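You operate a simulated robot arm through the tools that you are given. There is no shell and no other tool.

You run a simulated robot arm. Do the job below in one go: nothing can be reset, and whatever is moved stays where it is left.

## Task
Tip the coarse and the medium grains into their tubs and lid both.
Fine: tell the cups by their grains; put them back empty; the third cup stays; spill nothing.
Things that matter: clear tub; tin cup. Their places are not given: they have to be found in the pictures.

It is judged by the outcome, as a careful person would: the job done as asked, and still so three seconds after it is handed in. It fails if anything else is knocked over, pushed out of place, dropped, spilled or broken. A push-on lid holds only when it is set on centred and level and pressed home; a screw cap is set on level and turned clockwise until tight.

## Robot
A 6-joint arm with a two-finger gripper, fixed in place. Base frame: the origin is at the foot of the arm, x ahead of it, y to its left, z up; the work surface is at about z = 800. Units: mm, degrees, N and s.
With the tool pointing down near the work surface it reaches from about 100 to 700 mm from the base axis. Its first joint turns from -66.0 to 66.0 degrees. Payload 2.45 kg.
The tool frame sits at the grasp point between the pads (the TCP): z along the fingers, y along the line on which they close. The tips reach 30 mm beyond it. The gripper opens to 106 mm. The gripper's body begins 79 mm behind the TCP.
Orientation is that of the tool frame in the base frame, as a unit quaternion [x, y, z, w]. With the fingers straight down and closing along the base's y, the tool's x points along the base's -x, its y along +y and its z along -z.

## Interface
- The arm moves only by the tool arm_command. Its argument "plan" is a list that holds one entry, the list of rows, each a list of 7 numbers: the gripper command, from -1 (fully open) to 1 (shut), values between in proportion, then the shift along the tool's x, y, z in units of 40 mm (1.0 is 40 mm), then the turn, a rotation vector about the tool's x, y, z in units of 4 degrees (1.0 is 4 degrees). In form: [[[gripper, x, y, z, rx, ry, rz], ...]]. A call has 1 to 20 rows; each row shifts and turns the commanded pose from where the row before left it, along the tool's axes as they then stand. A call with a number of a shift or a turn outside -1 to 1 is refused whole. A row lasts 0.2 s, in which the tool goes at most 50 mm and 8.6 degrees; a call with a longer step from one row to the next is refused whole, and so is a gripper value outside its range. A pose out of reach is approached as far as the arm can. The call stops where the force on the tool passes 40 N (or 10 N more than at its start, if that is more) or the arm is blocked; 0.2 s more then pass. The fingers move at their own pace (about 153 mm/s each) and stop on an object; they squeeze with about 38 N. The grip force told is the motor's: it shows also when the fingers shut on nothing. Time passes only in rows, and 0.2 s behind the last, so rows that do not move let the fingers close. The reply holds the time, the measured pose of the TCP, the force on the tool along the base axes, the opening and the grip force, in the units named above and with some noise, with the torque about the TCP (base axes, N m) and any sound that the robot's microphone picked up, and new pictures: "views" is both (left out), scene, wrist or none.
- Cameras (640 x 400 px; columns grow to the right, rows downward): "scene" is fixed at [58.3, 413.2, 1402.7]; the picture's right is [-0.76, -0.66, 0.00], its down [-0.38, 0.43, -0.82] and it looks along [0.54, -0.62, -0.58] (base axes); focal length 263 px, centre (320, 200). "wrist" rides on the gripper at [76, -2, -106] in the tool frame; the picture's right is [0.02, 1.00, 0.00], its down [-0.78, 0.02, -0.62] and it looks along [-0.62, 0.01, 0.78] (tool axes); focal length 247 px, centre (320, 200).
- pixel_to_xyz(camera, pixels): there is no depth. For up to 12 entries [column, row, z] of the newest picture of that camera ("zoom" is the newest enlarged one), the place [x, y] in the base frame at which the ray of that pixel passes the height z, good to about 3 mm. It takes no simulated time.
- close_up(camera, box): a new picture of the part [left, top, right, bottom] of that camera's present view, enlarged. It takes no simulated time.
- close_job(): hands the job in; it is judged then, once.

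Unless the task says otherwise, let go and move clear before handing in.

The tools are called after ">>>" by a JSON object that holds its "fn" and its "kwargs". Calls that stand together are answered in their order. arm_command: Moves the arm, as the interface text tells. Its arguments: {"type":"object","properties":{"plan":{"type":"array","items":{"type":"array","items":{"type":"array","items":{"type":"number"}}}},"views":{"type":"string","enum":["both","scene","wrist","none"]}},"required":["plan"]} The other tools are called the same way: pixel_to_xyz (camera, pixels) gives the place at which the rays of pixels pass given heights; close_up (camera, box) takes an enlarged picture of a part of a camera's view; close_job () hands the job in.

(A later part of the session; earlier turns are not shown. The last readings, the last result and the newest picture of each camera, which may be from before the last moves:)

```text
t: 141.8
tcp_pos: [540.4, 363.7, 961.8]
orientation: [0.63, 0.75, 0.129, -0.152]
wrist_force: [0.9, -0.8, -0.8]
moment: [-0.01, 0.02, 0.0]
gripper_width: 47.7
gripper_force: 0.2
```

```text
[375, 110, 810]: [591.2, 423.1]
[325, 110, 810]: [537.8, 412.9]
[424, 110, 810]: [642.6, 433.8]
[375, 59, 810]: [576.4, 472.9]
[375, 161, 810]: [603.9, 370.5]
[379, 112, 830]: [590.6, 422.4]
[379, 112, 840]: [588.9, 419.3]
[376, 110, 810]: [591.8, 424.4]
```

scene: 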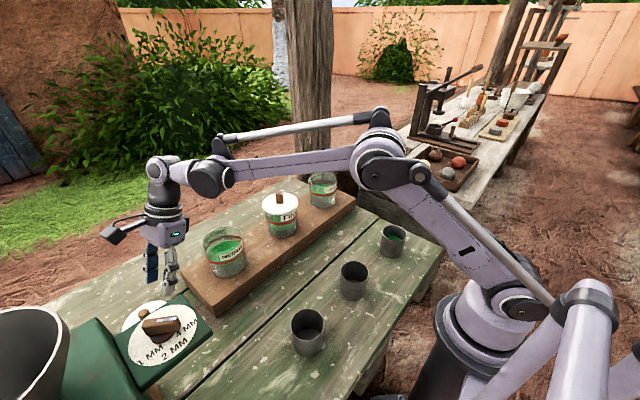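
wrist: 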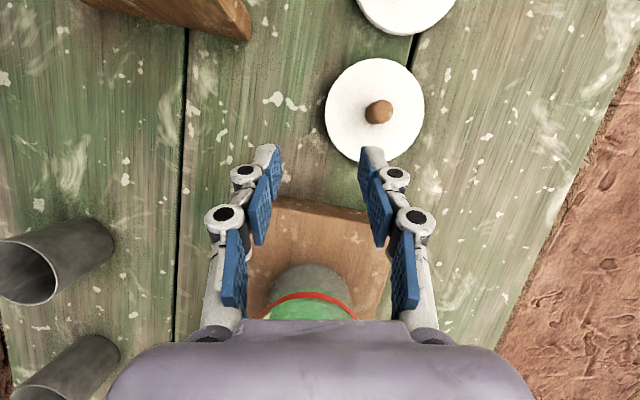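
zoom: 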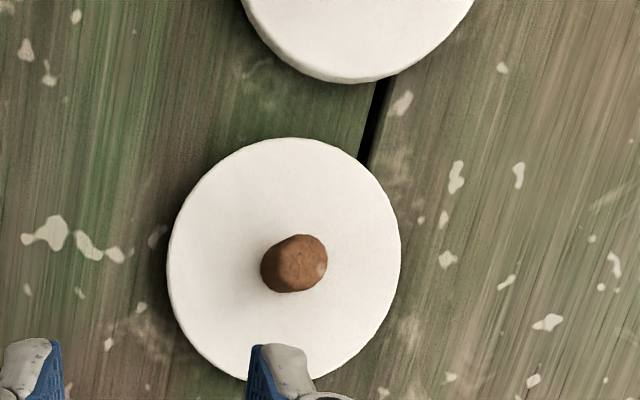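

>>> {"fn": "pixel_to_xyz", "kwargs": {"camera": "wrist", "pixels": [[384.9, 108.4, 830], [384.9, 108.4, 840], [384.9, 108.4, 850], [373, 113.5, 810], [374.7, 110.9, 805], [374.7, 110.9, 810], [405, -2, 810]]}}

```text
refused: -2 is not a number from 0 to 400
```

>>> {"fn": "pixel_to_xyz", "kwargs": {"camera": "wrist", "pixels": [[384.9, 108.4, 830], [384.9, 108.4, 840], [384.9, 108.4, 850], [373, 113.5, 810], [374.7, 110.9, 805], [374.7, 110.9, 810], [408, 33, 805]]}}

```text
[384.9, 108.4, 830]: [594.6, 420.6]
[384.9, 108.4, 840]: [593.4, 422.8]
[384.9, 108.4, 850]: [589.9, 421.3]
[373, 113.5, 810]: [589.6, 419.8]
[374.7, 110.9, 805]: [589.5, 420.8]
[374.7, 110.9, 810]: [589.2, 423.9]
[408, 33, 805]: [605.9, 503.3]
```

Lid 1: centre ≈(590.5,421.5), knob top ≈845. Moving above the knob.

>>> {"fn": "arm_command", "kwargs": {"plan": [[[0.1, 0.109, 0.493, 0.607, 0, 0, 0], [0.1, 0.109, 0.493, 0.607, 0, 0, 0], [0.1, 0.109, 0.493, 0.607, 0, 0, 0], [0.1, 0, 0, 0, 0, 0, 0]]]}}

```text
t: 142.8
tcp_pos: [592.9, 413.2, 898.9]
orientation: [0.631, 0.75, 0.129, -0.152]
wrist_force: [-0.1, 0.1, 0.7]
moment: [0.0, 0.01, -0.03]
gripper_width: 47.7
gripper_force: 0.1
```

scene: 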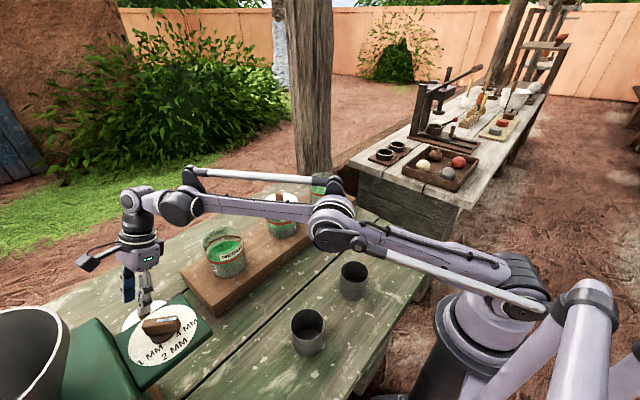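
wrist: 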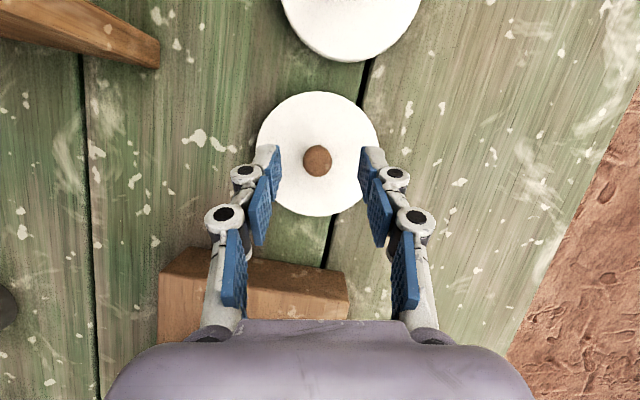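

>>> {"fn": "pixel_to_xyz", "kwargs": {"camera": "wrist", "pixels": [[317.5, 160, 845], [318, 154, 810], [256, 154, 810], [380, 154, 810], [318, 91, 810], [318, 217, 810], [303, 160, 845], [332, 160, 845]]}}

>>> {"fn": "close_up", "kwargs": {"camera": "wrist", "box": [240, 70, 400, 230]}}

```text
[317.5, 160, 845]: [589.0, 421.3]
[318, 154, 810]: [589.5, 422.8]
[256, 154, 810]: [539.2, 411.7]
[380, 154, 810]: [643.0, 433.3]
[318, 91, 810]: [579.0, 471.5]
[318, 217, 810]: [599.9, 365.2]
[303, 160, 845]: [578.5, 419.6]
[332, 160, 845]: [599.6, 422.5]
```

```text
2.50 times, centred on (320, 150) of wrist
```

zoom: 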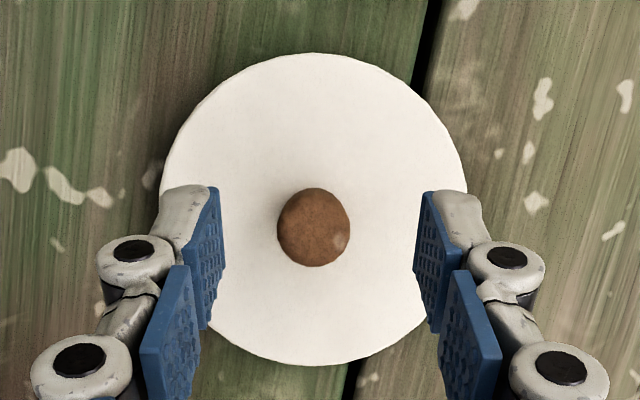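

>>> {"fn": "arm_command", "kwargs": {"plan": [[[0.1, -0.165, -0.017, 0.409, 0, 0, 0], [0.1, -0.165, -0.017, 0.409, 0, 0, 0], [0.1, -0.165, -0.017, 0.409, 0, 0, 0], [0.1, 0, 0, 0, 0, 0, 0]]]}}

>>> {"fn": "close_up", "kwargs": {"camera": "wrist", "box": [240, 70, 400, 230]}}

>>> {"fn": "close_up", "kwargs": {"camera": "scene", "box": [70, 180, 250, 350]}}

```text
t: 143.8
tcp_pos: [589.4, 414.0, 845.5]
orientation: [0.63, 0.751, 0.128, -0.151]
wrist_force: [-0.3, 0.0, 0.7]
moment: [0.0, 0.05, 0.03]
gripper_width: 47.8
gripper_force: 0.1
```

scene: 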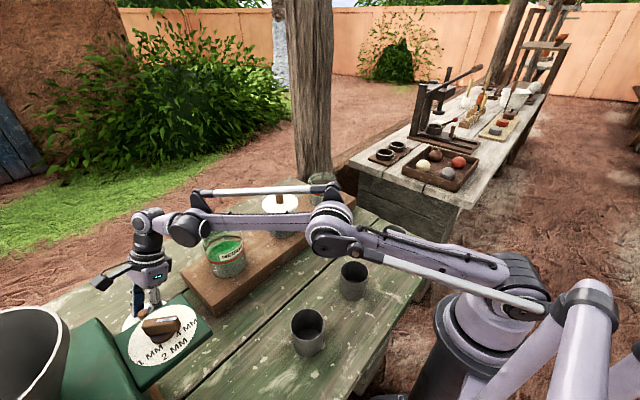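
wrist: 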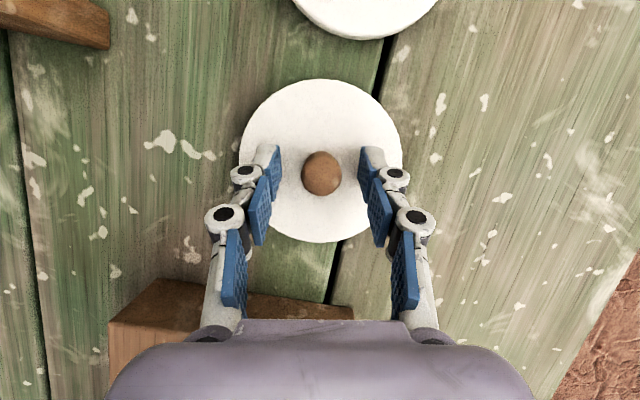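

```text
2.50 times, centred on (320, 150) of wrist
```

zoom: 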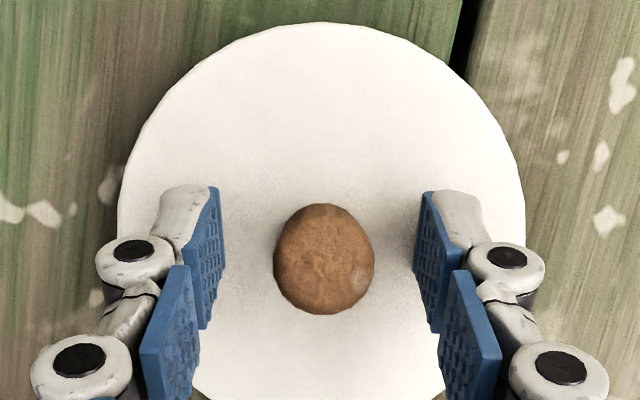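

```text
2.35 times, centred on (160, 265) of scene
```

zoom: 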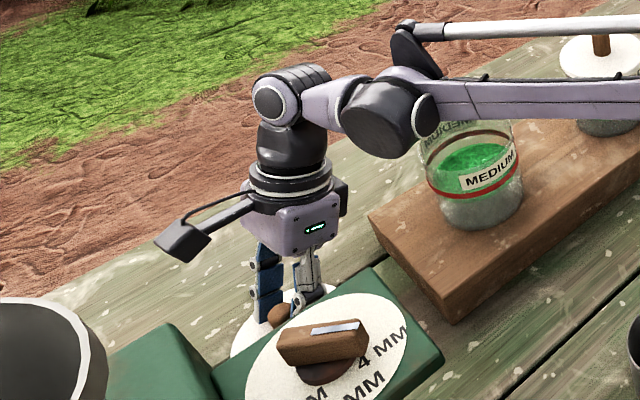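

The knob is centred between the pads (274–375 zoom). Closing on it.

>>> {"fn": "arm_command", "kwargs": {"plan": [[[0.3, 0, 0, 0, 0, 0, 0], [0.45, 0, 0, 0, 0, 0, 0], [0.55, 0, 0, 0, 0, 0, 0], [0.65, 0, 0, 0, 0, 0, 0], [0.9, 0, 0, 0, 0, 0, 0], [0.9, 0, 0, 0, 0, 0, 0]]]}}

>>> {"fn": "close_up", "kwargs": {"camera": "wrist", "box": [240, 70, 400, 230]}}

```text
t: 145.2
tcp_pos: [589.7, 413.2, 847.0]
orientation: [0.629, 0.751, 0.129, -0.152]
wrist_force: [4.7, 2.3, 11.5]
moment: [0.22, -0.08, -0.09]
gripper_width: 20.3
gripper_force: 37.5
```

scene: 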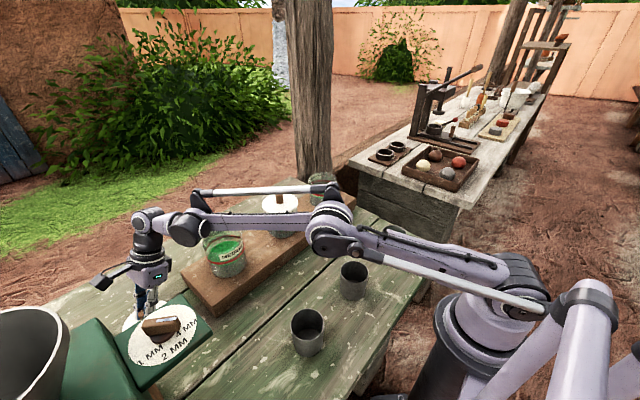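
wrist: 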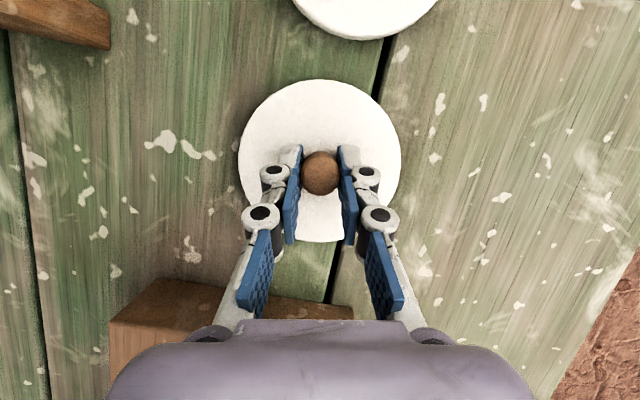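

```text
2.50 times, centred on (320, 150) of wrist
```

zoom: 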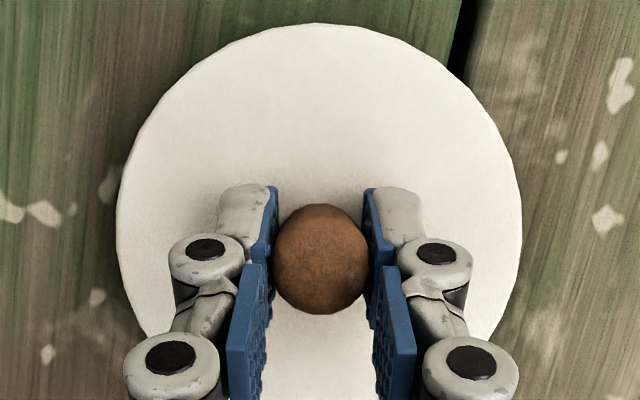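

Gripped the knob (20.3 mm). Lifting straight up.

>>> {"fn": "arm_command", "kwargs": {"plan": [[[0.9, 0.05, 0, -0.115, 0, 0, 0], [0.9, 0.1, 0, -0.23, 0, 0, 0], [0.9, 0.195, 0, -0.46, 0, 0, 0], [0.9, 0.195, 0, -0.46, 0, 0, 0], [0.9, 0, 0, 0, 0, 0, 0]]]}}

>>> {"fn": "close_up", "kwargs": {"camera": "wrist", "box": [220, 50, 420, 250]}}

>>> {"fn": "close_up", "kwargs": {"camera": "scene", "box": [70, 180, 250, 350]}}

```text
t: 146.4
tcp_pos: [590.5, 413.1, 902.3]
orientation: [0.629, 0.751, 0.129, -0.153]
wrist_force: [0.3, -0.3, -0.2]
moment: [-0.04, 0.02, 0.02]
gripper_width: 20.2
gripper_force: 38.1
```

scene: 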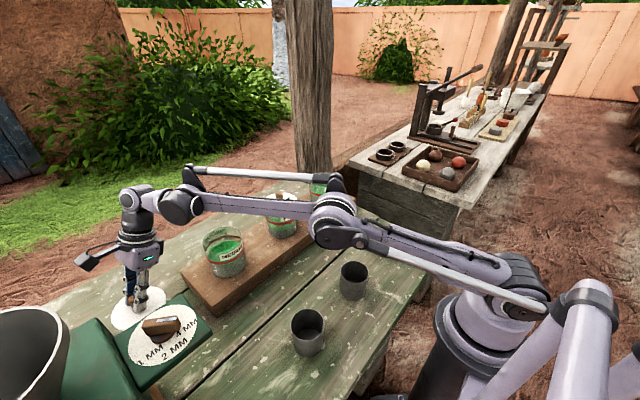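
wrist: 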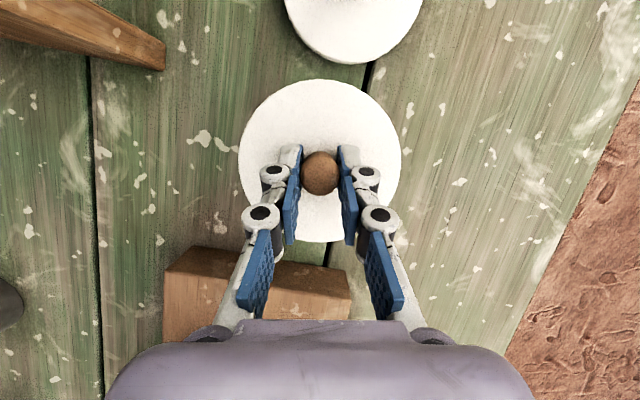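

```text
2.00 times, centred on (320, 150) of wrist
```

zoom: 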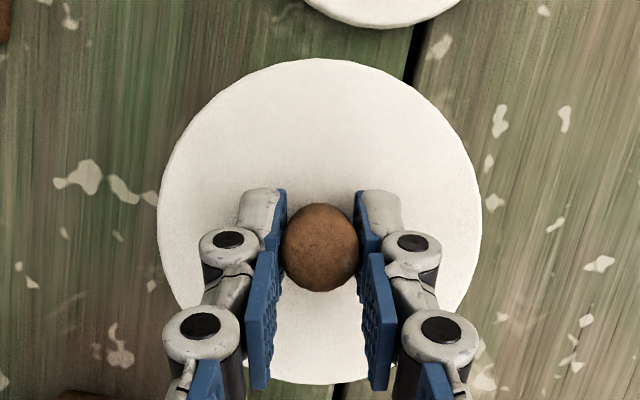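

```text
2.35 times, centred on (160, 265) of scene
```

zoom: 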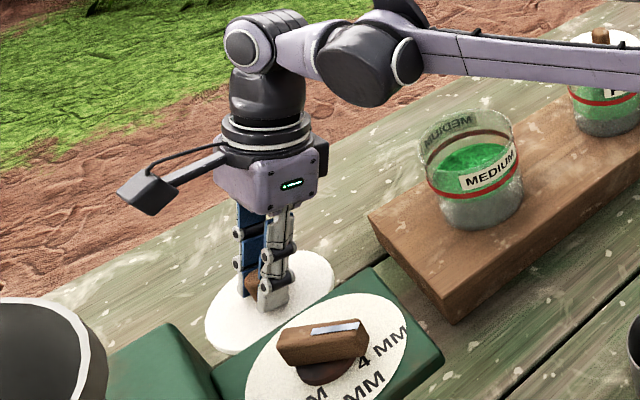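

The lid is held level. I'll carry it inward and up (clear of the dial box and tubs), then across to the COARSE tub.

>>> {"fn": "arm_command", "kwargs": {"plan": [[[0.9, -0.12, -0.313, -0.338, 0, 0, 0], [0.9, -0.237, -0.626, -0.676, 0, 0, 0], [0.9, -0.237, -0.626, -0.676, 0, 0, 0], [0.9, -0.237, -0.626, -0.676, 0, 0, 0], [0.9, -0.237, -0.626, -0.676, 0, 0, 0], [0.9, -0.237, -0.626, -0.676, 0, 0, 0], [0.9, -0.237, -0.626, -0.676, 0, 0, 0], [0.9, -0.12, -0.313, -0.338, 0, 0, 0], [0.9, 0, 0, 0, 0, 0, 0]]]}}

```text
t: 148.4
tcp_pos: [440.7, 250.6, 1050.9]
orientation: [0.631, 0.75, 0.129, -0.152]
wrist_force: [0.2, 0.3, -1.2]
moment: [0.02, 0.04, -0.02]
gripper_width: 20.0
gripper_force: 37.8
```

scene: 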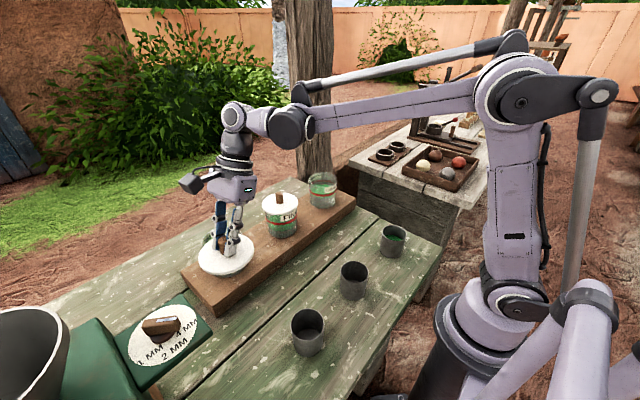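
wrist: 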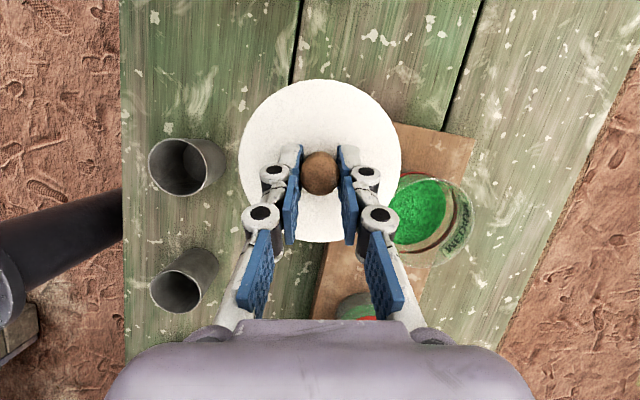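

>>> {"fn": "arm_command", "kwargs": {"plan": [[[0.9, -0.45, -0.042, -0.19, 0, 0, 0], [0.9, -0.894, -0.083, -0.38, 0, 0, 0], [0.9, -0.894, -0.083, -0.38, 0, 0, 0], [0.9, -0.894, -0.083, -0.38, 0, 0, 0], [0.9, -0.894, -0.083, -0.38, 0, 0, 0], [0.9, -0.894, -0.083, -0.38, 0, 0, 0], [0.9, -0.894, -0.083, -0.38, 0, 0, 0], [0.9, -0.894, -0.083, -0.38, 0, 0, 0], [0.9, -0.894, -0.083, -0.38, 0, 0, 0], [0.9, -0.45, -0.042, -0.19, 0, 0, 0], [0.9, -0.34, 0.248, -0.109, 0, 0, 0], [0.9, -0.6775, 0.495, -0.2175, 0, 0, 0], [0.9, -0.6775, 0.495, -0.2175, 0, 0, 0], [0.9, -0.6775, 0.495, -0.2175, 0, 0, 0], [0.9, -0.34, 0.248, -0.109, 0, 0, 0], [0.9, 0, 0, 0, 0, 0, 0]]]}}

>>> {"fn": "close_up", "kwargs": {"camera": "scene", "box": [260, 120, 400, 240]}}

```text
t: 151.8
tcp_pos: [571.2, -197.8, 1040.4]
orientation: [0.63, 0.751, 0.128, -0.152]
wrist_force: [0.7, -0.2, -0.7]
moment: [0.01, 0.04, 0.0]
gripper_width: 20.0
gripper_force: 37.6
```

scene: 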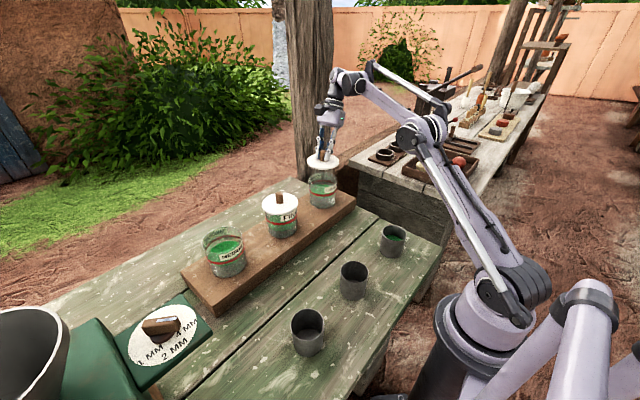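
wrist: 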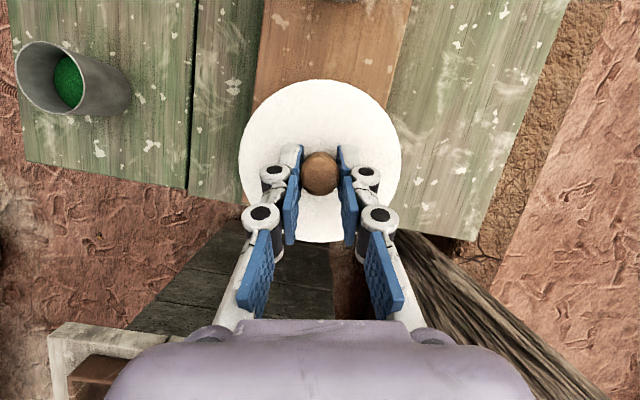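

```text
3.33 times, centred on (330, 180) of scene
```

zoom: 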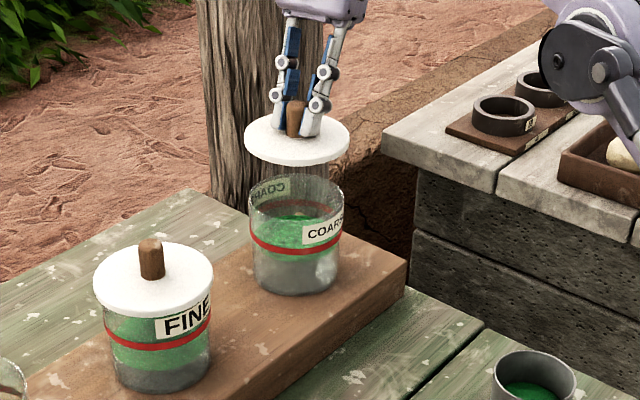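

The lid hovers above the COARSE tub. I'll measure the tub's rim finely before lowering.

>>> {"fn": "close_up", "kwargs": {"camera": "scene", "box": [296, 150, 350, 214]}}

```text
6.25 times, centred on (323, 182) of scene
```

zoom: 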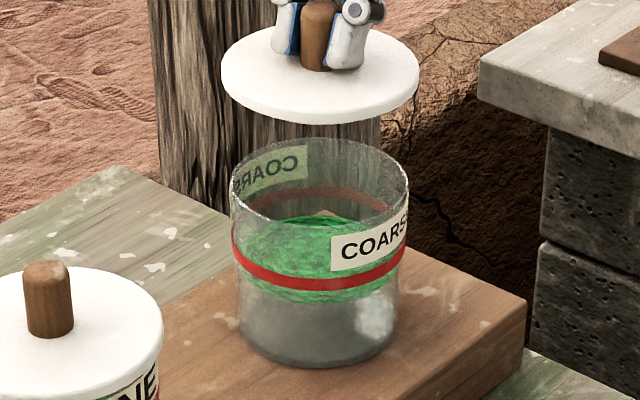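

>>> {"fn": "pixel_to_xyz", "kwargs": {"camera": "zoom", "pixels": [[320, 69, 1003], [221, 72, 1003], [419, 66, 1003], [320, 181.5, 930], [320, 181.5, 925], [231, 183, 930], [409, 180, 930], [320, 138, 930], [320, 225, 930], [318, 330, 842]]}}

```text
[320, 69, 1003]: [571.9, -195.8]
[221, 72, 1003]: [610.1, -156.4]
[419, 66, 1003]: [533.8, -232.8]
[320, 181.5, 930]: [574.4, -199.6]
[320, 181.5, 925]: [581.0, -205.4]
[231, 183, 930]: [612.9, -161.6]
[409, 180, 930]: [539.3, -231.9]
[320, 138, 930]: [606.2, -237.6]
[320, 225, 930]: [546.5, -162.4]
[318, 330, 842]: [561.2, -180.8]
```

To centre the lid well I want two side-on looks at the tub mouth that cancel height error. First look: shift 125 mm toward the robot.

>>> {"fn": "arm_command", "kwargs": {"plan": [[[0.9, 0.01, -0.4, 0, 0, 0, 0], [0.9, 0.01, -0.8, 0, 0, 0, 0], [0.9, 0.01, -0.8, 0, 0, 0, 0], [0.9, 0.01, -0.8, 0, 0, 0, 0], [0.9, 0.01, -0.4, 0, 0, 0, 0], [0.9, 0, 0, 0, 0, 0, 0]]], "views": "wrist"}}

>>> {"fn": "close_up", "kwargs": {"camera": "wrist", "box": [380, 60, 560, 240]}}

```text
t: 153.2
tcp_pos: [443.9, -218.6, 1039.7]
orientation: [0.63, 0.75, 0.129, -0.152]
wrist_force: [-0.2, -0.5, -0.6]
moment: [-0.03, 0.0, 0.0]
gripper_width: 20.0
gripper_force: 38.4
```

wrist: 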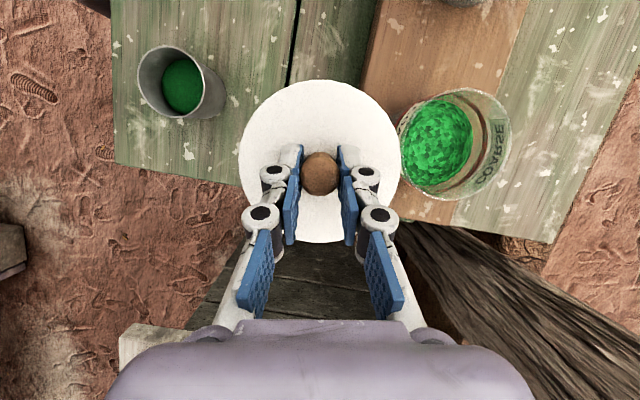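

```text
2.22 times, centred on (470, 150) of wrist
```

zoom: 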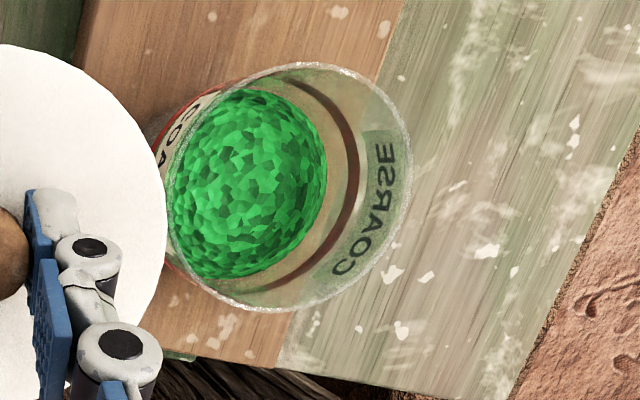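

>>> {"fn": "pixel_to_xyz", "kwargs": {"camera": "zoom", "pixels": [[290, 187.5, 930], [290, 187.5, 930], [310, 62, 930], [272, 313, 930], [413, 165, 930], [166, 215, 930], [290, 187.5, 925], [290, 187.5, 935], [290, 188, 930], [291, 187.5, 930]]}}

```text
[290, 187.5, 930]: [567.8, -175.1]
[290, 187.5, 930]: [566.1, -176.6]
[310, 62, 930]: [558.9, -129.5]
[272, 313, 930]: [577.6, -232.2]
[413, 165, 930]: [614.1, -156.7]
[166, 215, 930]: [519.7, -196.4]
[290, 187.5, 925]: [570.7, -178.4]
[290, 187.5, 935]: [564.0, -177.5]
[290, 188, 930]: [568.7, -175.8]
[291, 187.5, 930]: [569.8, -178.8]
```

>>> {"fn": "pixel_to_xyz", "kwargs": {"camera": "wrist", "pixels": [[181, 82, 872], [138, 82, 872], [224, 82, 872], [456.5, 144.4, 930], [456.5, 144.4, 930], [432, 148, 842]]}}

>>> {"fn": "close_up", "kwargs": {"camera": "wrist", "box": [120, 30, 260, 150]}}

>>> {"fn": "close_up", "kwargs": {"camera": "scene", "box": [296, 150, 350, 214]}}

```text
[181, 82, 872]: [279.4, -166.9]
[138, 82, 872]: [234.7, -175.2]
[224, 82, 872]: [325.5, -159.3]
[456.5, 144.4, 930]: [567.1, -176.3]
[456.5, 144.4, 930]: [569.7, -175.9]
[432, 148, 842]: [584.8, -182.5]
```

```text
3.33 times, centred on (190, 90) of wrist
```

zoom: 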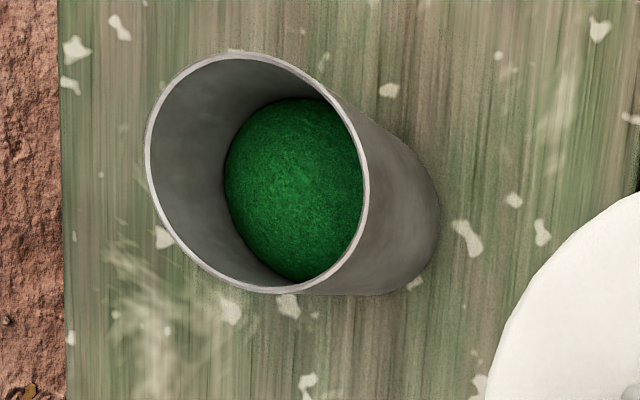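

```text
6.25 times, centred on (323, 182) of scene
```

zoom: 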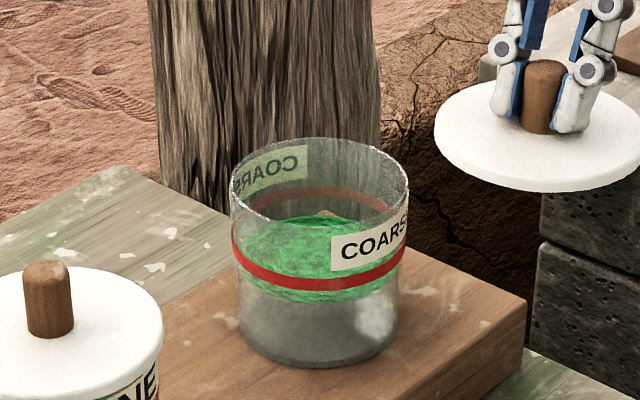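

Comparing views shows the rim is really near z≈945 with the COARSE centre near (558,-179) (earlier estimates assumed 930). I'll get an independent look along x by turning the tool and viewing from the +y side.

>>> {"fn": "arm_command", "kwargs": {"plan": [[[0.9, 0.764, 0.566, 0.136, 0, 0, 0], [0.9, 0.764, 0.566, 0.136, 0, 0, 0], [0.9, 0.764, 0.566, 0.136, 0, 0, 0], [0.9, 0.764, 0.566, 0.136, 0, 0, 0], [0.9, 0.764, 0.566, 0.136, 0, 0, 0], [0.9, 0, 0, 0, -0.391, 0, 0.92], [0.9, 0, 0, 0, -0.391, 0, 0.92], [0.9, 0, 0, 0, -0.391, 0, 0.92], [0.9, 0, 0, 0, -0.391, 0, 0.92], [0.9, 0, 0, 0, -0.391, 0, 0.92], [0.9, 0, 0, 0, -0.391, 0, 0.92], [0.9, 0, 0, 0, -0.391, 0, 0.92], [0.9, 0, 0, 0, -0.391, 0, 0.92], [0.9, 0, 0, 0, -0.391, 0, 0.92], [0.9, 0, 0, 0, -0.391, 0, 0.92], [0.9, 0, 0, 0, -0.391, 0, 0.92], [0.9, 0, 0, 0, -0.391, 0, 0.92], [0.9, 0, 0, 0, -0.391, 0, 0.92], [0.9, 0, 0, 0, -0.391, 0, 0.92], [0.9, 0, 0, 0, -0.391, 0, 0.92]]], "views": "none"}}

>>> {"fn": "arm_command", "kwargs": {"plan": [[[0.9, 0, 0, 0, -0.391, 0, 0.92], [0.9, 0, 0, 0, -0.391, 0, 0.92], [0.9, 0, 0, 0, -0.391, 0, 0.92], [0.9, 0, 0, 0, -0.391, 0, 0.92], [0.9, 0, 0, 0, -0.391, 0, 0.92], [0.9, 0, 0, 0, -0.391, 0, 0.92], [0.9, 0, 0, 0, -0.391, 0, 0.92], [0.9, 0, 0, 0, 0, 0, 0]]]}}

```text
t: 157.4
tcp_pos: [527.9, -47.6, 1074.6]
orientation: [0.921, 0.334, 0.189, -0.068]
wrist_force: [0.2, -0.5, -0.4]
moment: [-0.02, 0.0, 0.01]
gripper_width: 19.8
gripper_force: 38.2
```

```text
t: 159.2
tcp_pos: [527.9, -48.9, 1074.5]
orientation: [0.974, 0.102, 0.199, -0.022]
wrist_force: [-1.7, -0.7, 0.3]
moment: [0.01, 0.02, 0.02]
gripper_width: 19.8
gripper_force: 37.3
```

scene: 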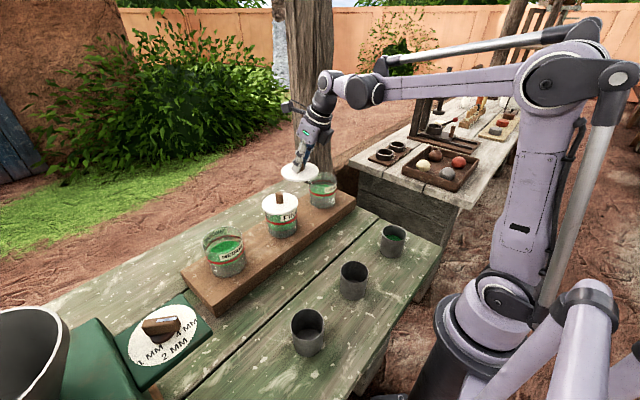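
wrist: 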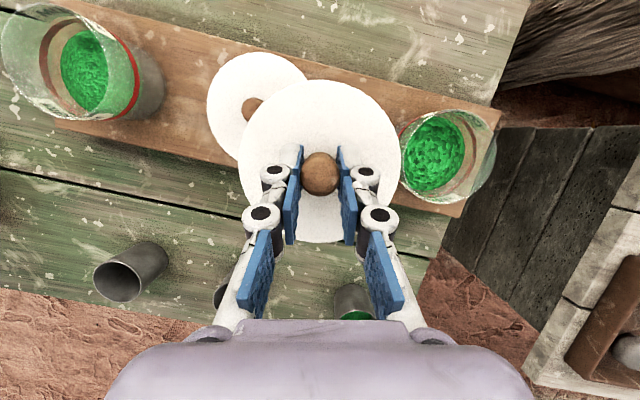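

All three tubs are visible now. Zooming on the COARSE rim (448,158), and MEDIUM rim (70,60).

>>> {"fn": "close_up", "kwargs": {"camera": "wrist", "box": [380, 90, 520, 230]}}

>>> {"fn": "close_up", "kwargs": {"camera": "wrist", "box": [0, 0, 180, 130]}}

>>> {"fn": "close_up", "kwargs": {"camera": "wrist", "box": [190, 30, 330, 170]}}

```text
2.86 times, centred on (450, 160) of wrist
```

zoom: 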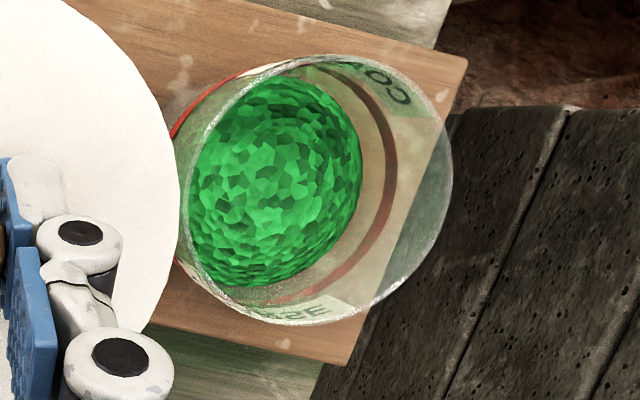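

```text
3.08 times, centred on (90, 65) of wrist
```

zoom: 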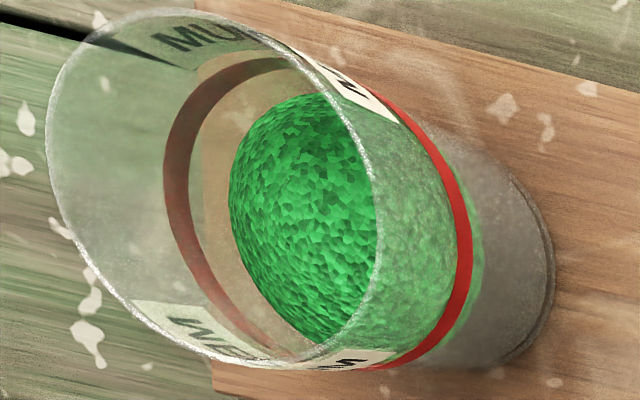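

```text
2.86 times, centred on (260, 100) of wrist
```

zoom: 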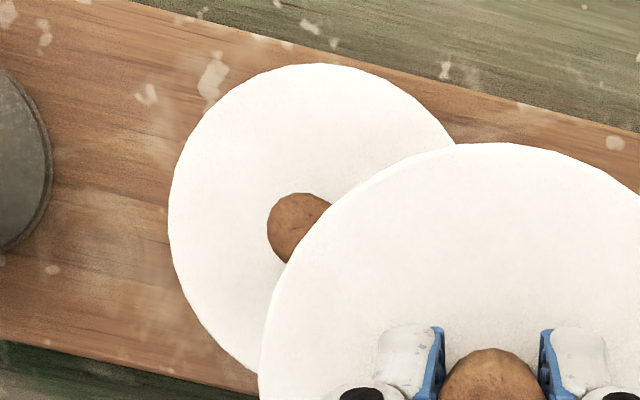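

Independent views now agree: COARSE centre ≈(559.5,-181), rim z≈943; MEDIUM ≈(558,210). Moving the lid's centre over the COARSE tub.

>>> {"fn": "arm_command", "kwargs": {"plan": [[[0.9, -0.0, 0.5, 0, 0, 0, 0], [0.9, -0.135, 0.8475, 0.2425, 0, 0, 0], [0.9, -0.135, 0.8475, 0.2425, 0, 0, 0], [0.9, -0.135, 0.8475, 0.2425, 0, 0, 0], [0.9, -0.135, 0.3475, 0.2425, 0, 0, 0], [0.9, 0, 0, 0, 0, 0, 0]]]}}

>>> {"fn": "close_up", "kwargs": {"camera": "scene", "box": [296, 150, 350, 214]}}

```text
t: 160.6
tcp_pos: [552.2, -183.1, 1031.1]
orientation: [0.974, 0.103, 0.199, -0.021]
wrist_force: [0.2, -0.6, -0.3]
moment: [-0.01, 0.02, 0.0]
gripper_width: 19.9
gripper_force: 37.9
```

scene: 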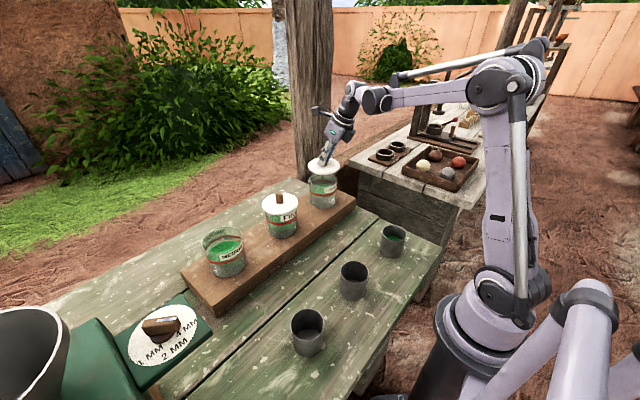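
wrist: 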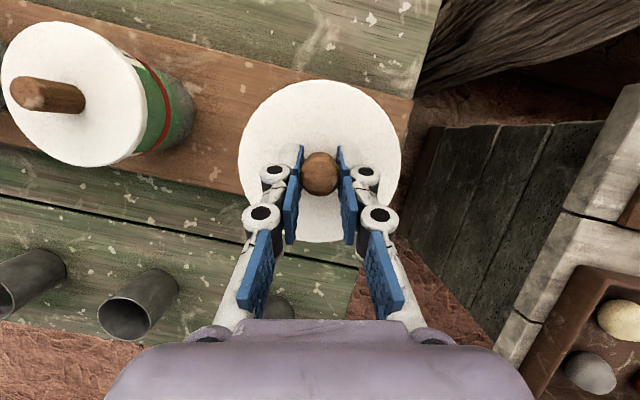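

```text
6.25 times, centred on (323, 182) of scene
```

zoom: 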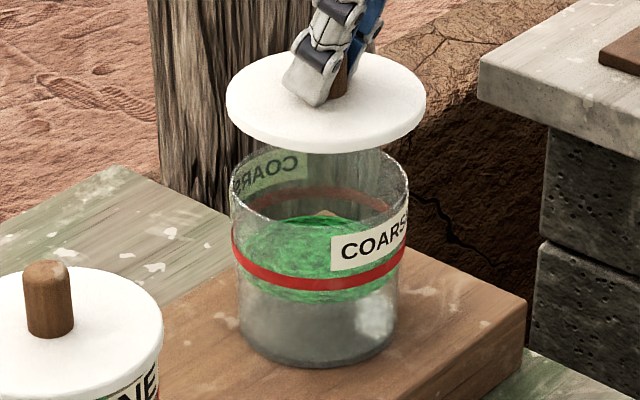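

>>> {"fn": "close_up", "kwargs": {"camera": "scene", "box": [304, 156, 344, 192]}}

```text
11.11 times, centred on (324, 174) of scene
```

zoom: 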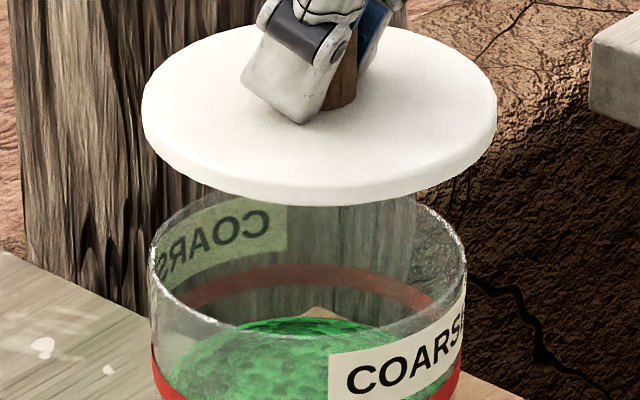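

Using the lid in the gripper itself as a reference, the lid centre sits about (2.2, 2.6) mm short of the tub's axis (scene zoom: rim centre u=308.5, lid u=319.5). I correct that and lower to just above the rim.

>>> {"fn": "arm_command", "kwargs": {"plan": [[[0.9, 0.06, -0.05, 0.025, 0, 0, 0], [0.9, -0.12, 0, 0.28, 0, 0, 0], [0.9, -0.12, 0, 0.28, 0, 0, 0], [0.9, -0.11, 0, 0.27, 0, 0, 0], [0.9, 0, 0, 0, 0, 0, 0]]]}}

>>> {"fn": "close_up", "kwargs": {"camera": "scene", "box": [304, 162, 344, 198]}}

```text
t: 161.8
tcp_pos: [554.6, -180.2, 994.0]
orientation: [0.974, 0.103, 0.2, -0.021]
wrist_force: [0.3, -0.5, -0.6]
moment: [0.02, 0.03, 0.01]
gripper_width: 19.4
gripper_force: 38.1
```

scene: 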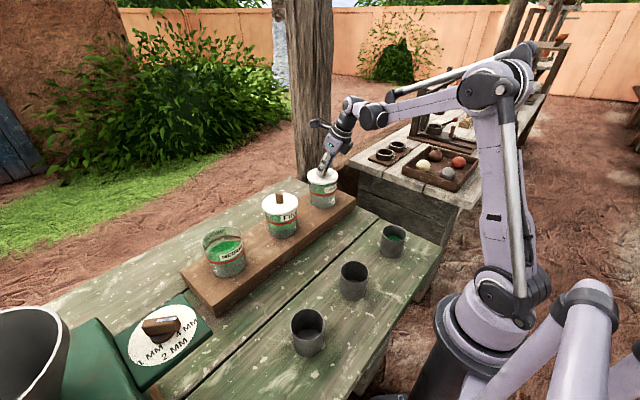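
wrist: 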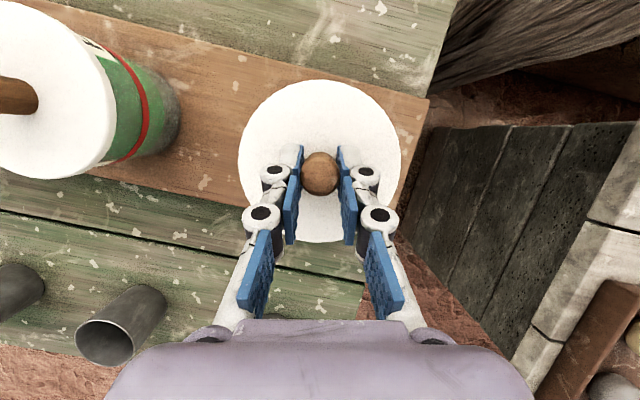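

```text
11.11 times, centred on (324, 180) of scene
```

zoom: 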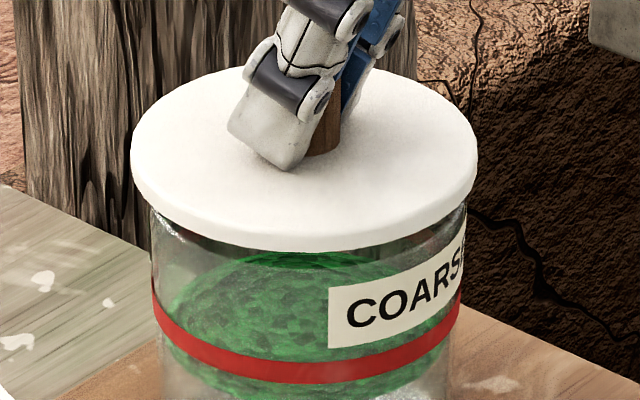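

Now the lid is 1.2 mm left of the rim in the scene (u 304.5 vs 308.5) and ~5 mm above it. Fine shift, then lower in small steps until contact.

>>> {"fn": "arm_command", "kwargs": {"plan": [[[0.9, -0.053, 0.015, 0.0585, 0, 0, 0], [0.9, 0, 0, 0, 0, 0, 0], [0.9, -0.0098, 0, 0.023, 0, 0, 0], [0.9, -0.0098, 0, 0.023, 0, 0, 0], [0.9, 0, 0, 0, 0, 0, 0]]], "views": "scene"}}

>>> {"fn": "close_up", "kwargs": {"camera": "scene", "box": [304, 162, 344, 198]}}

```text
t: 163.0
tcp_pos: [554.0, -181.4, 988.7]
orientation: [0.975, 0.102, 0.199, -0.021]
wrist_force: [-0.7, -0.8, 0.2]
moment: [0.0, -0.05, 0.02]
gripper_width: 19.8
gripper_force: 38.4
```

scene: 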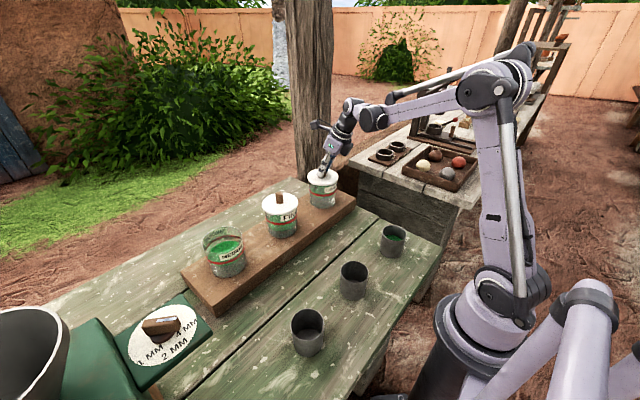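

```text
11.11 times, centred on (324, 180) of scene
```

zoom: 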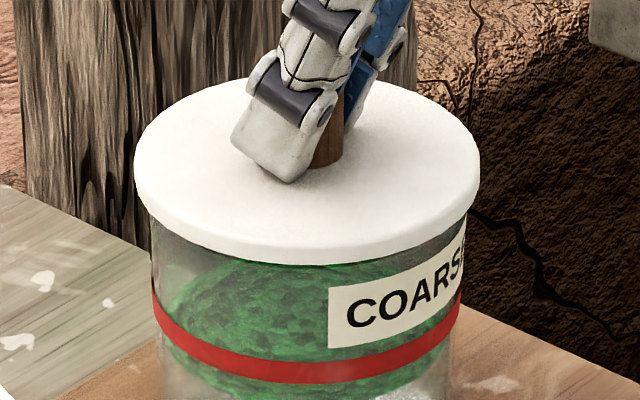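

>>> {"fn": "arm_command", "kwargs": {"plan": [[[0.9, -0.0098, 0, 0.023, 0, 0, 0], [0.9, -0.0098, 0, 0.023, 0, 0, 0], [0.9, 0, 0, 0, 0, 0, 0]]], "views": "none"}}

>>> {"fn": "close_up", "kwargs": {"camera": "scene", "box": [260, 182, 300, 230]}}

```text
t: 163.8
tcp_pos: [553.4, -180.5, 986.5]
orientation: [0.974, 0.103, 0.199, -0.021]
wrist_force: [-0.6, 0.6, -0.5]
moment: [-0.02, 0.0, -0.01]
gripper_width: 19.9
gripper_force: 38.0
```

```text
8.33 times, centred on (280, 206) of scene
```

zoom: 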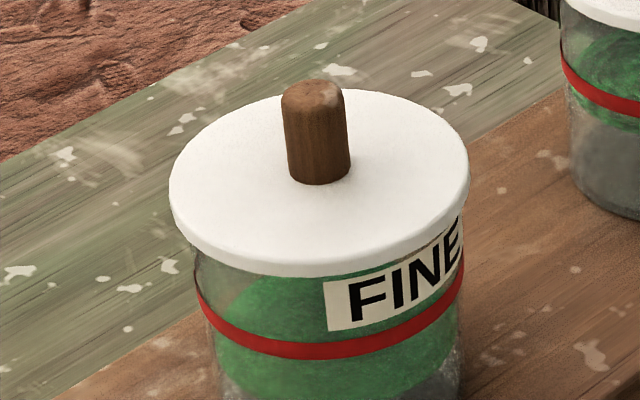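

>>> {"fn": "arm_command", "kwargs": {"plan": [[[0.9, -0.0098, 0, 0.023, 0, 0, 0], [0.9, 0, 0, 0, 0, 0, 0], [0.9, -0.0098, 0, 0.023, 0, 0, 0], [0.9, 0, 0, 0, 0, 0, 0]]], "views": "none"}}

>>> {"fn": "close_up", "kwargs": {"camera": "scene", "box": [304, 162, 344, 198]}}

```text
t: 164.8
tcp_pos: [553.3, -180.3, 986.1]
orientation: [0.974, 0.102, 0.199, -0.021]
wrist_force: [2.0, 1.0, 1.1]
moment: [0.03, -0.03, 0.01]
gripper_width: 19.9
gripper_force: 38.0
```

```text
11.11 times, centred on (324, 180) of scene
```

zoom: 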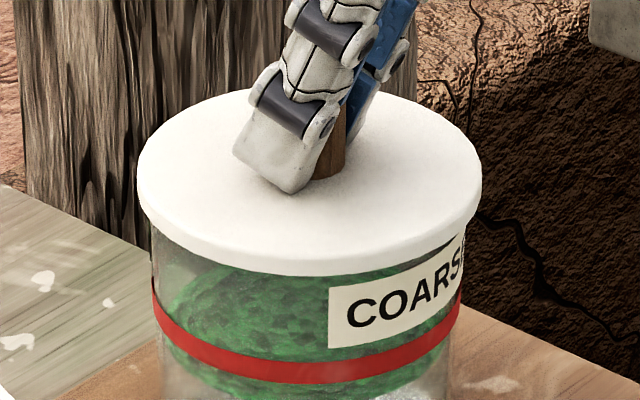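

>>> {"fn": "arm_command", "kwargs": {"plan": [[[0.9, -0.0098, 0, 0.023, 0, 0, 0], [0.9, 0, 0, 0, 0, 0, 0]]], "views": "none"}}

>>> {"fn": "arm_command", "kwargs": {"plan": [[[0.9, -0.0098, 0, 0.023, 0, 0, 0], [0.9, 0, 0, 0, 0, 0, 0]]], "views": "none"}}

>>> {"fn": "close_up", "kwargs": {"camera": "scene", "box": [304, 162, 344, 198]}}

```text
t: 165.4
tcp_pos: [553.4, -180.7, 984.8]
orientation: [0.974, 0.103, 0.199, -0.021]
wrist_force: [2.9, 0.7, 1.1]
moment: [0.04, -0.06, 0.0]
gripper_width: 19.8
gripper_force: 38.5
```

```text
t: 166.0
tcp_pos: [553.4, -180.9, 983.9]
orientation: [0.974, 0.103, 0.201, -0.021]
wrist_force: [7.6, 2.2, 2.9]
moment: [0.02, -0.18, -0.01]
gripper_width: 19.6
gripper_force: 38.3
```

```text
11.11 times, centred on (324, 180) of scene
```

zoom: 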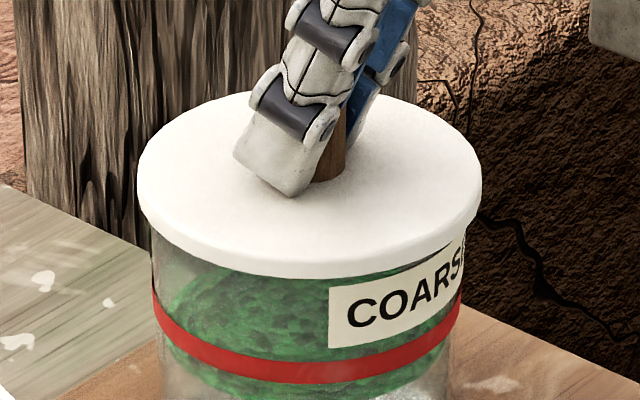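

The lid is touching with a sideways push of 7.6 N toward +x, meaning it sits ~1 mm too far toward -x. I raise slightly, shift +1.2 mm in x, and lower again.

>>> {"fn": "arm_command", "kwargs": {"plan": [[[0.9, 0.043, 0, -0.0225, 0, 0, 0], [0.9, 0, 0, 0, 0, 0, 0]]], "views": "none"}}

>>> {"fn": "arm_command", "kwargs": {"plan": [[[0.9, -0.0098, 0, 0.023, 0, 0, 0], [0.9, 0, 0, 0, 0, 0, 0]]], "views": "none"}}

>>> {"fn": "arm_command", "kwargs": {"plan": [[[0.9, -0.0098, 0, 0.023, 0, 0, 0], [0.9, 0, 0, 0, 0, 0, 0]]], "views": "none"}}

```text
t: 166.6
tcp_pos: [554.2, -182.0, 985.7]
orientation: [0.974, 0.102, 0.199, -0.022]
wrist_force: [-0.7, 0.3, -0.9]
moment: [0.01, 0.03, 0.01]
gripper_width: 19.5
gripper_force: 38.1
```

```text
t: 167.2
tcp_pos: [554.1, -180.4, 984.9]
orientation: [0.974, 0.102, 0.199, -0.021]
wrist_force: [0.2, 0.6, 0.2]
moment: [0.02, -0.02, -0.03]
gripper_width: 19.4
gripper_force: 38.4
```

```text
t: 167.8
tcp_pos: [554.1, -181.7, 983.6]
orientation: [0.974, 0.102, 0.199, -0.02]
wrist_force: [-0.8, 0.0, 6.9]
moment: [-0.03, 0.3, -0.02]
gripper_width: 19.5
gripper_force: 37.6
```

Now the contact is purely upward (6.9 N, no side force): the lid is on the rim, centred. I press a little more so it settles flat.

>>> {"fn": "arm_command", "kwargs": {"plan": [[[0.9, -0.0098, 0, 0.023, 0, 0, 0], [0.9, 0, 0, 0, 0, 0, 0]]], "views": "none"}}

>>> {"fn": "close_up", "kwargs": {"camera": "scene", "box": [304, 162, 344, 198]}}

```text
t: 168.4
tcp_pos: [554.2, -180.9, 983.4]
orientation: [0.974, 0.103, 0.2, -0.02]
wrist_force: [-2.1, -0.5, 28.5]
moment: [-0.1, 0.63, 0.04]
gripper_width: 19.4
gripper_force: 37.9
```

```text
11.11 times, centred on (324, 180) of scene
```

zoom: 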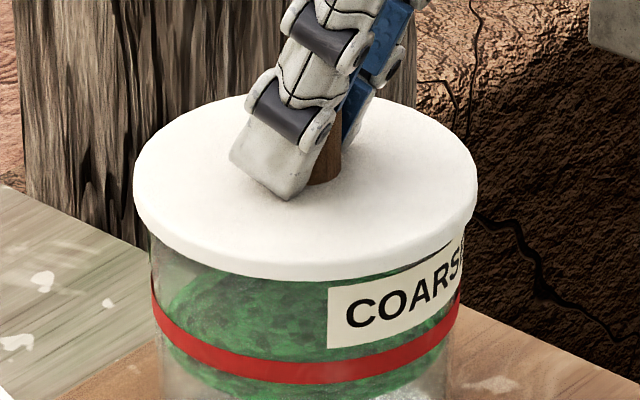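

28.5 N and still square; now I release the knob, back off upward, and will press it home from straight above with closed fingers.

>>> {"fn": "arm_command", "kwargs": {"plan": [[[0.9, 0.005, 0, -0.0115, 0, 0, 0], [0.6, 0, 0, 0, 0, 0, 0], [0.5, 0, 0, 0, 0, 0, 0], [0.35, 0, 0, 0, 0, 0, 0], [0.15, 0, 0, 0, 0, 0, 0], [0.15, 0.098, 0, -0.23, 0, 0, 0], [0.15, 0.196, 0, -0.46, 0, 0, 0], [0.15, 0.392, 0, -0.92, 0, 0, 0], [0.15, 0.392, 0, -0.92, 0, 0, 0], [0.15, 0, 0, 0, 0, 0, 0]]]}}

>>> {"fn": "close_up", "kwargs": {"camera": "scene", "box": [304, 162, 344, 198]}}

>>> {"fn": "close_up", "kwargs": {"camera": "wrist", "box": [220, 80, 420, 260]}}

```text
t: 170.6
tcp_pos: [553.9, -179.4, 1092.5]
orientation: [0.974, 0.102, 0.2, -0.021]
wrist_force: [0.0, -0.1, -0.4]
moment: [-0.02, 0.03, 0.02]
gripper_width: 45.2
gripper_force: 0.1
```

scene: 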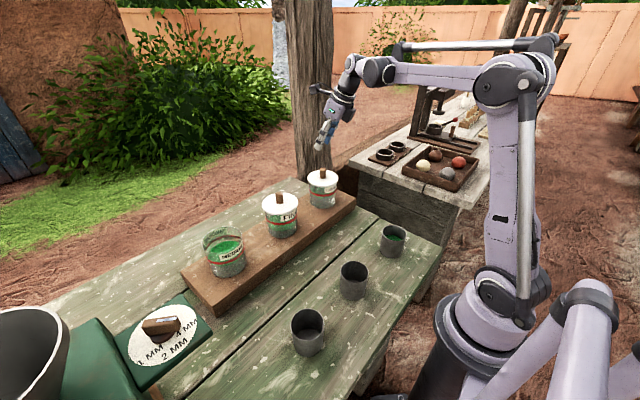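
wrist: 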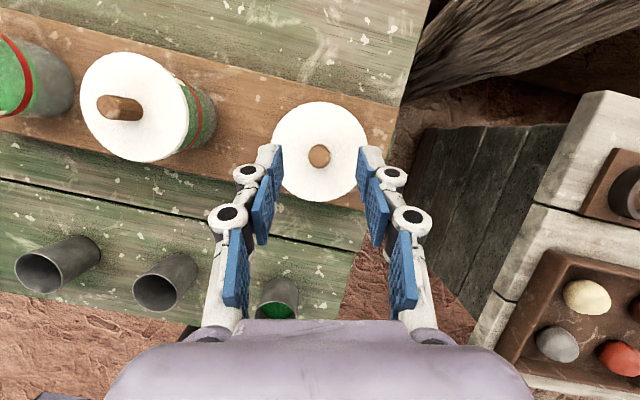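

```text
11.11 times, centred on (324, 180) of scene
```

zoom: 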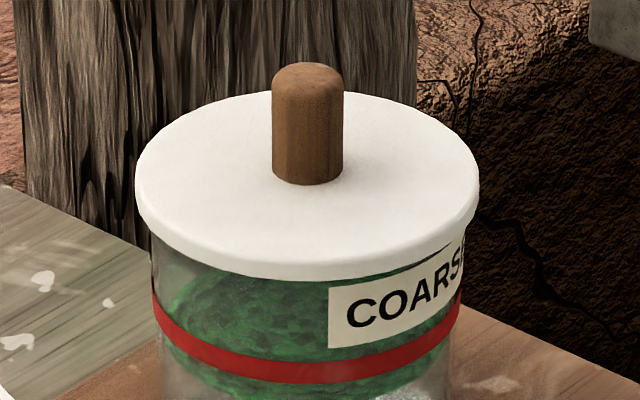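

```text
2.22 times, centred on (320, 170) of wrist
```

zoom: 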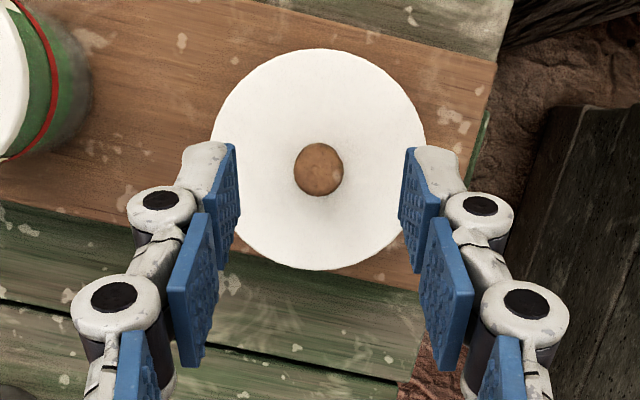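

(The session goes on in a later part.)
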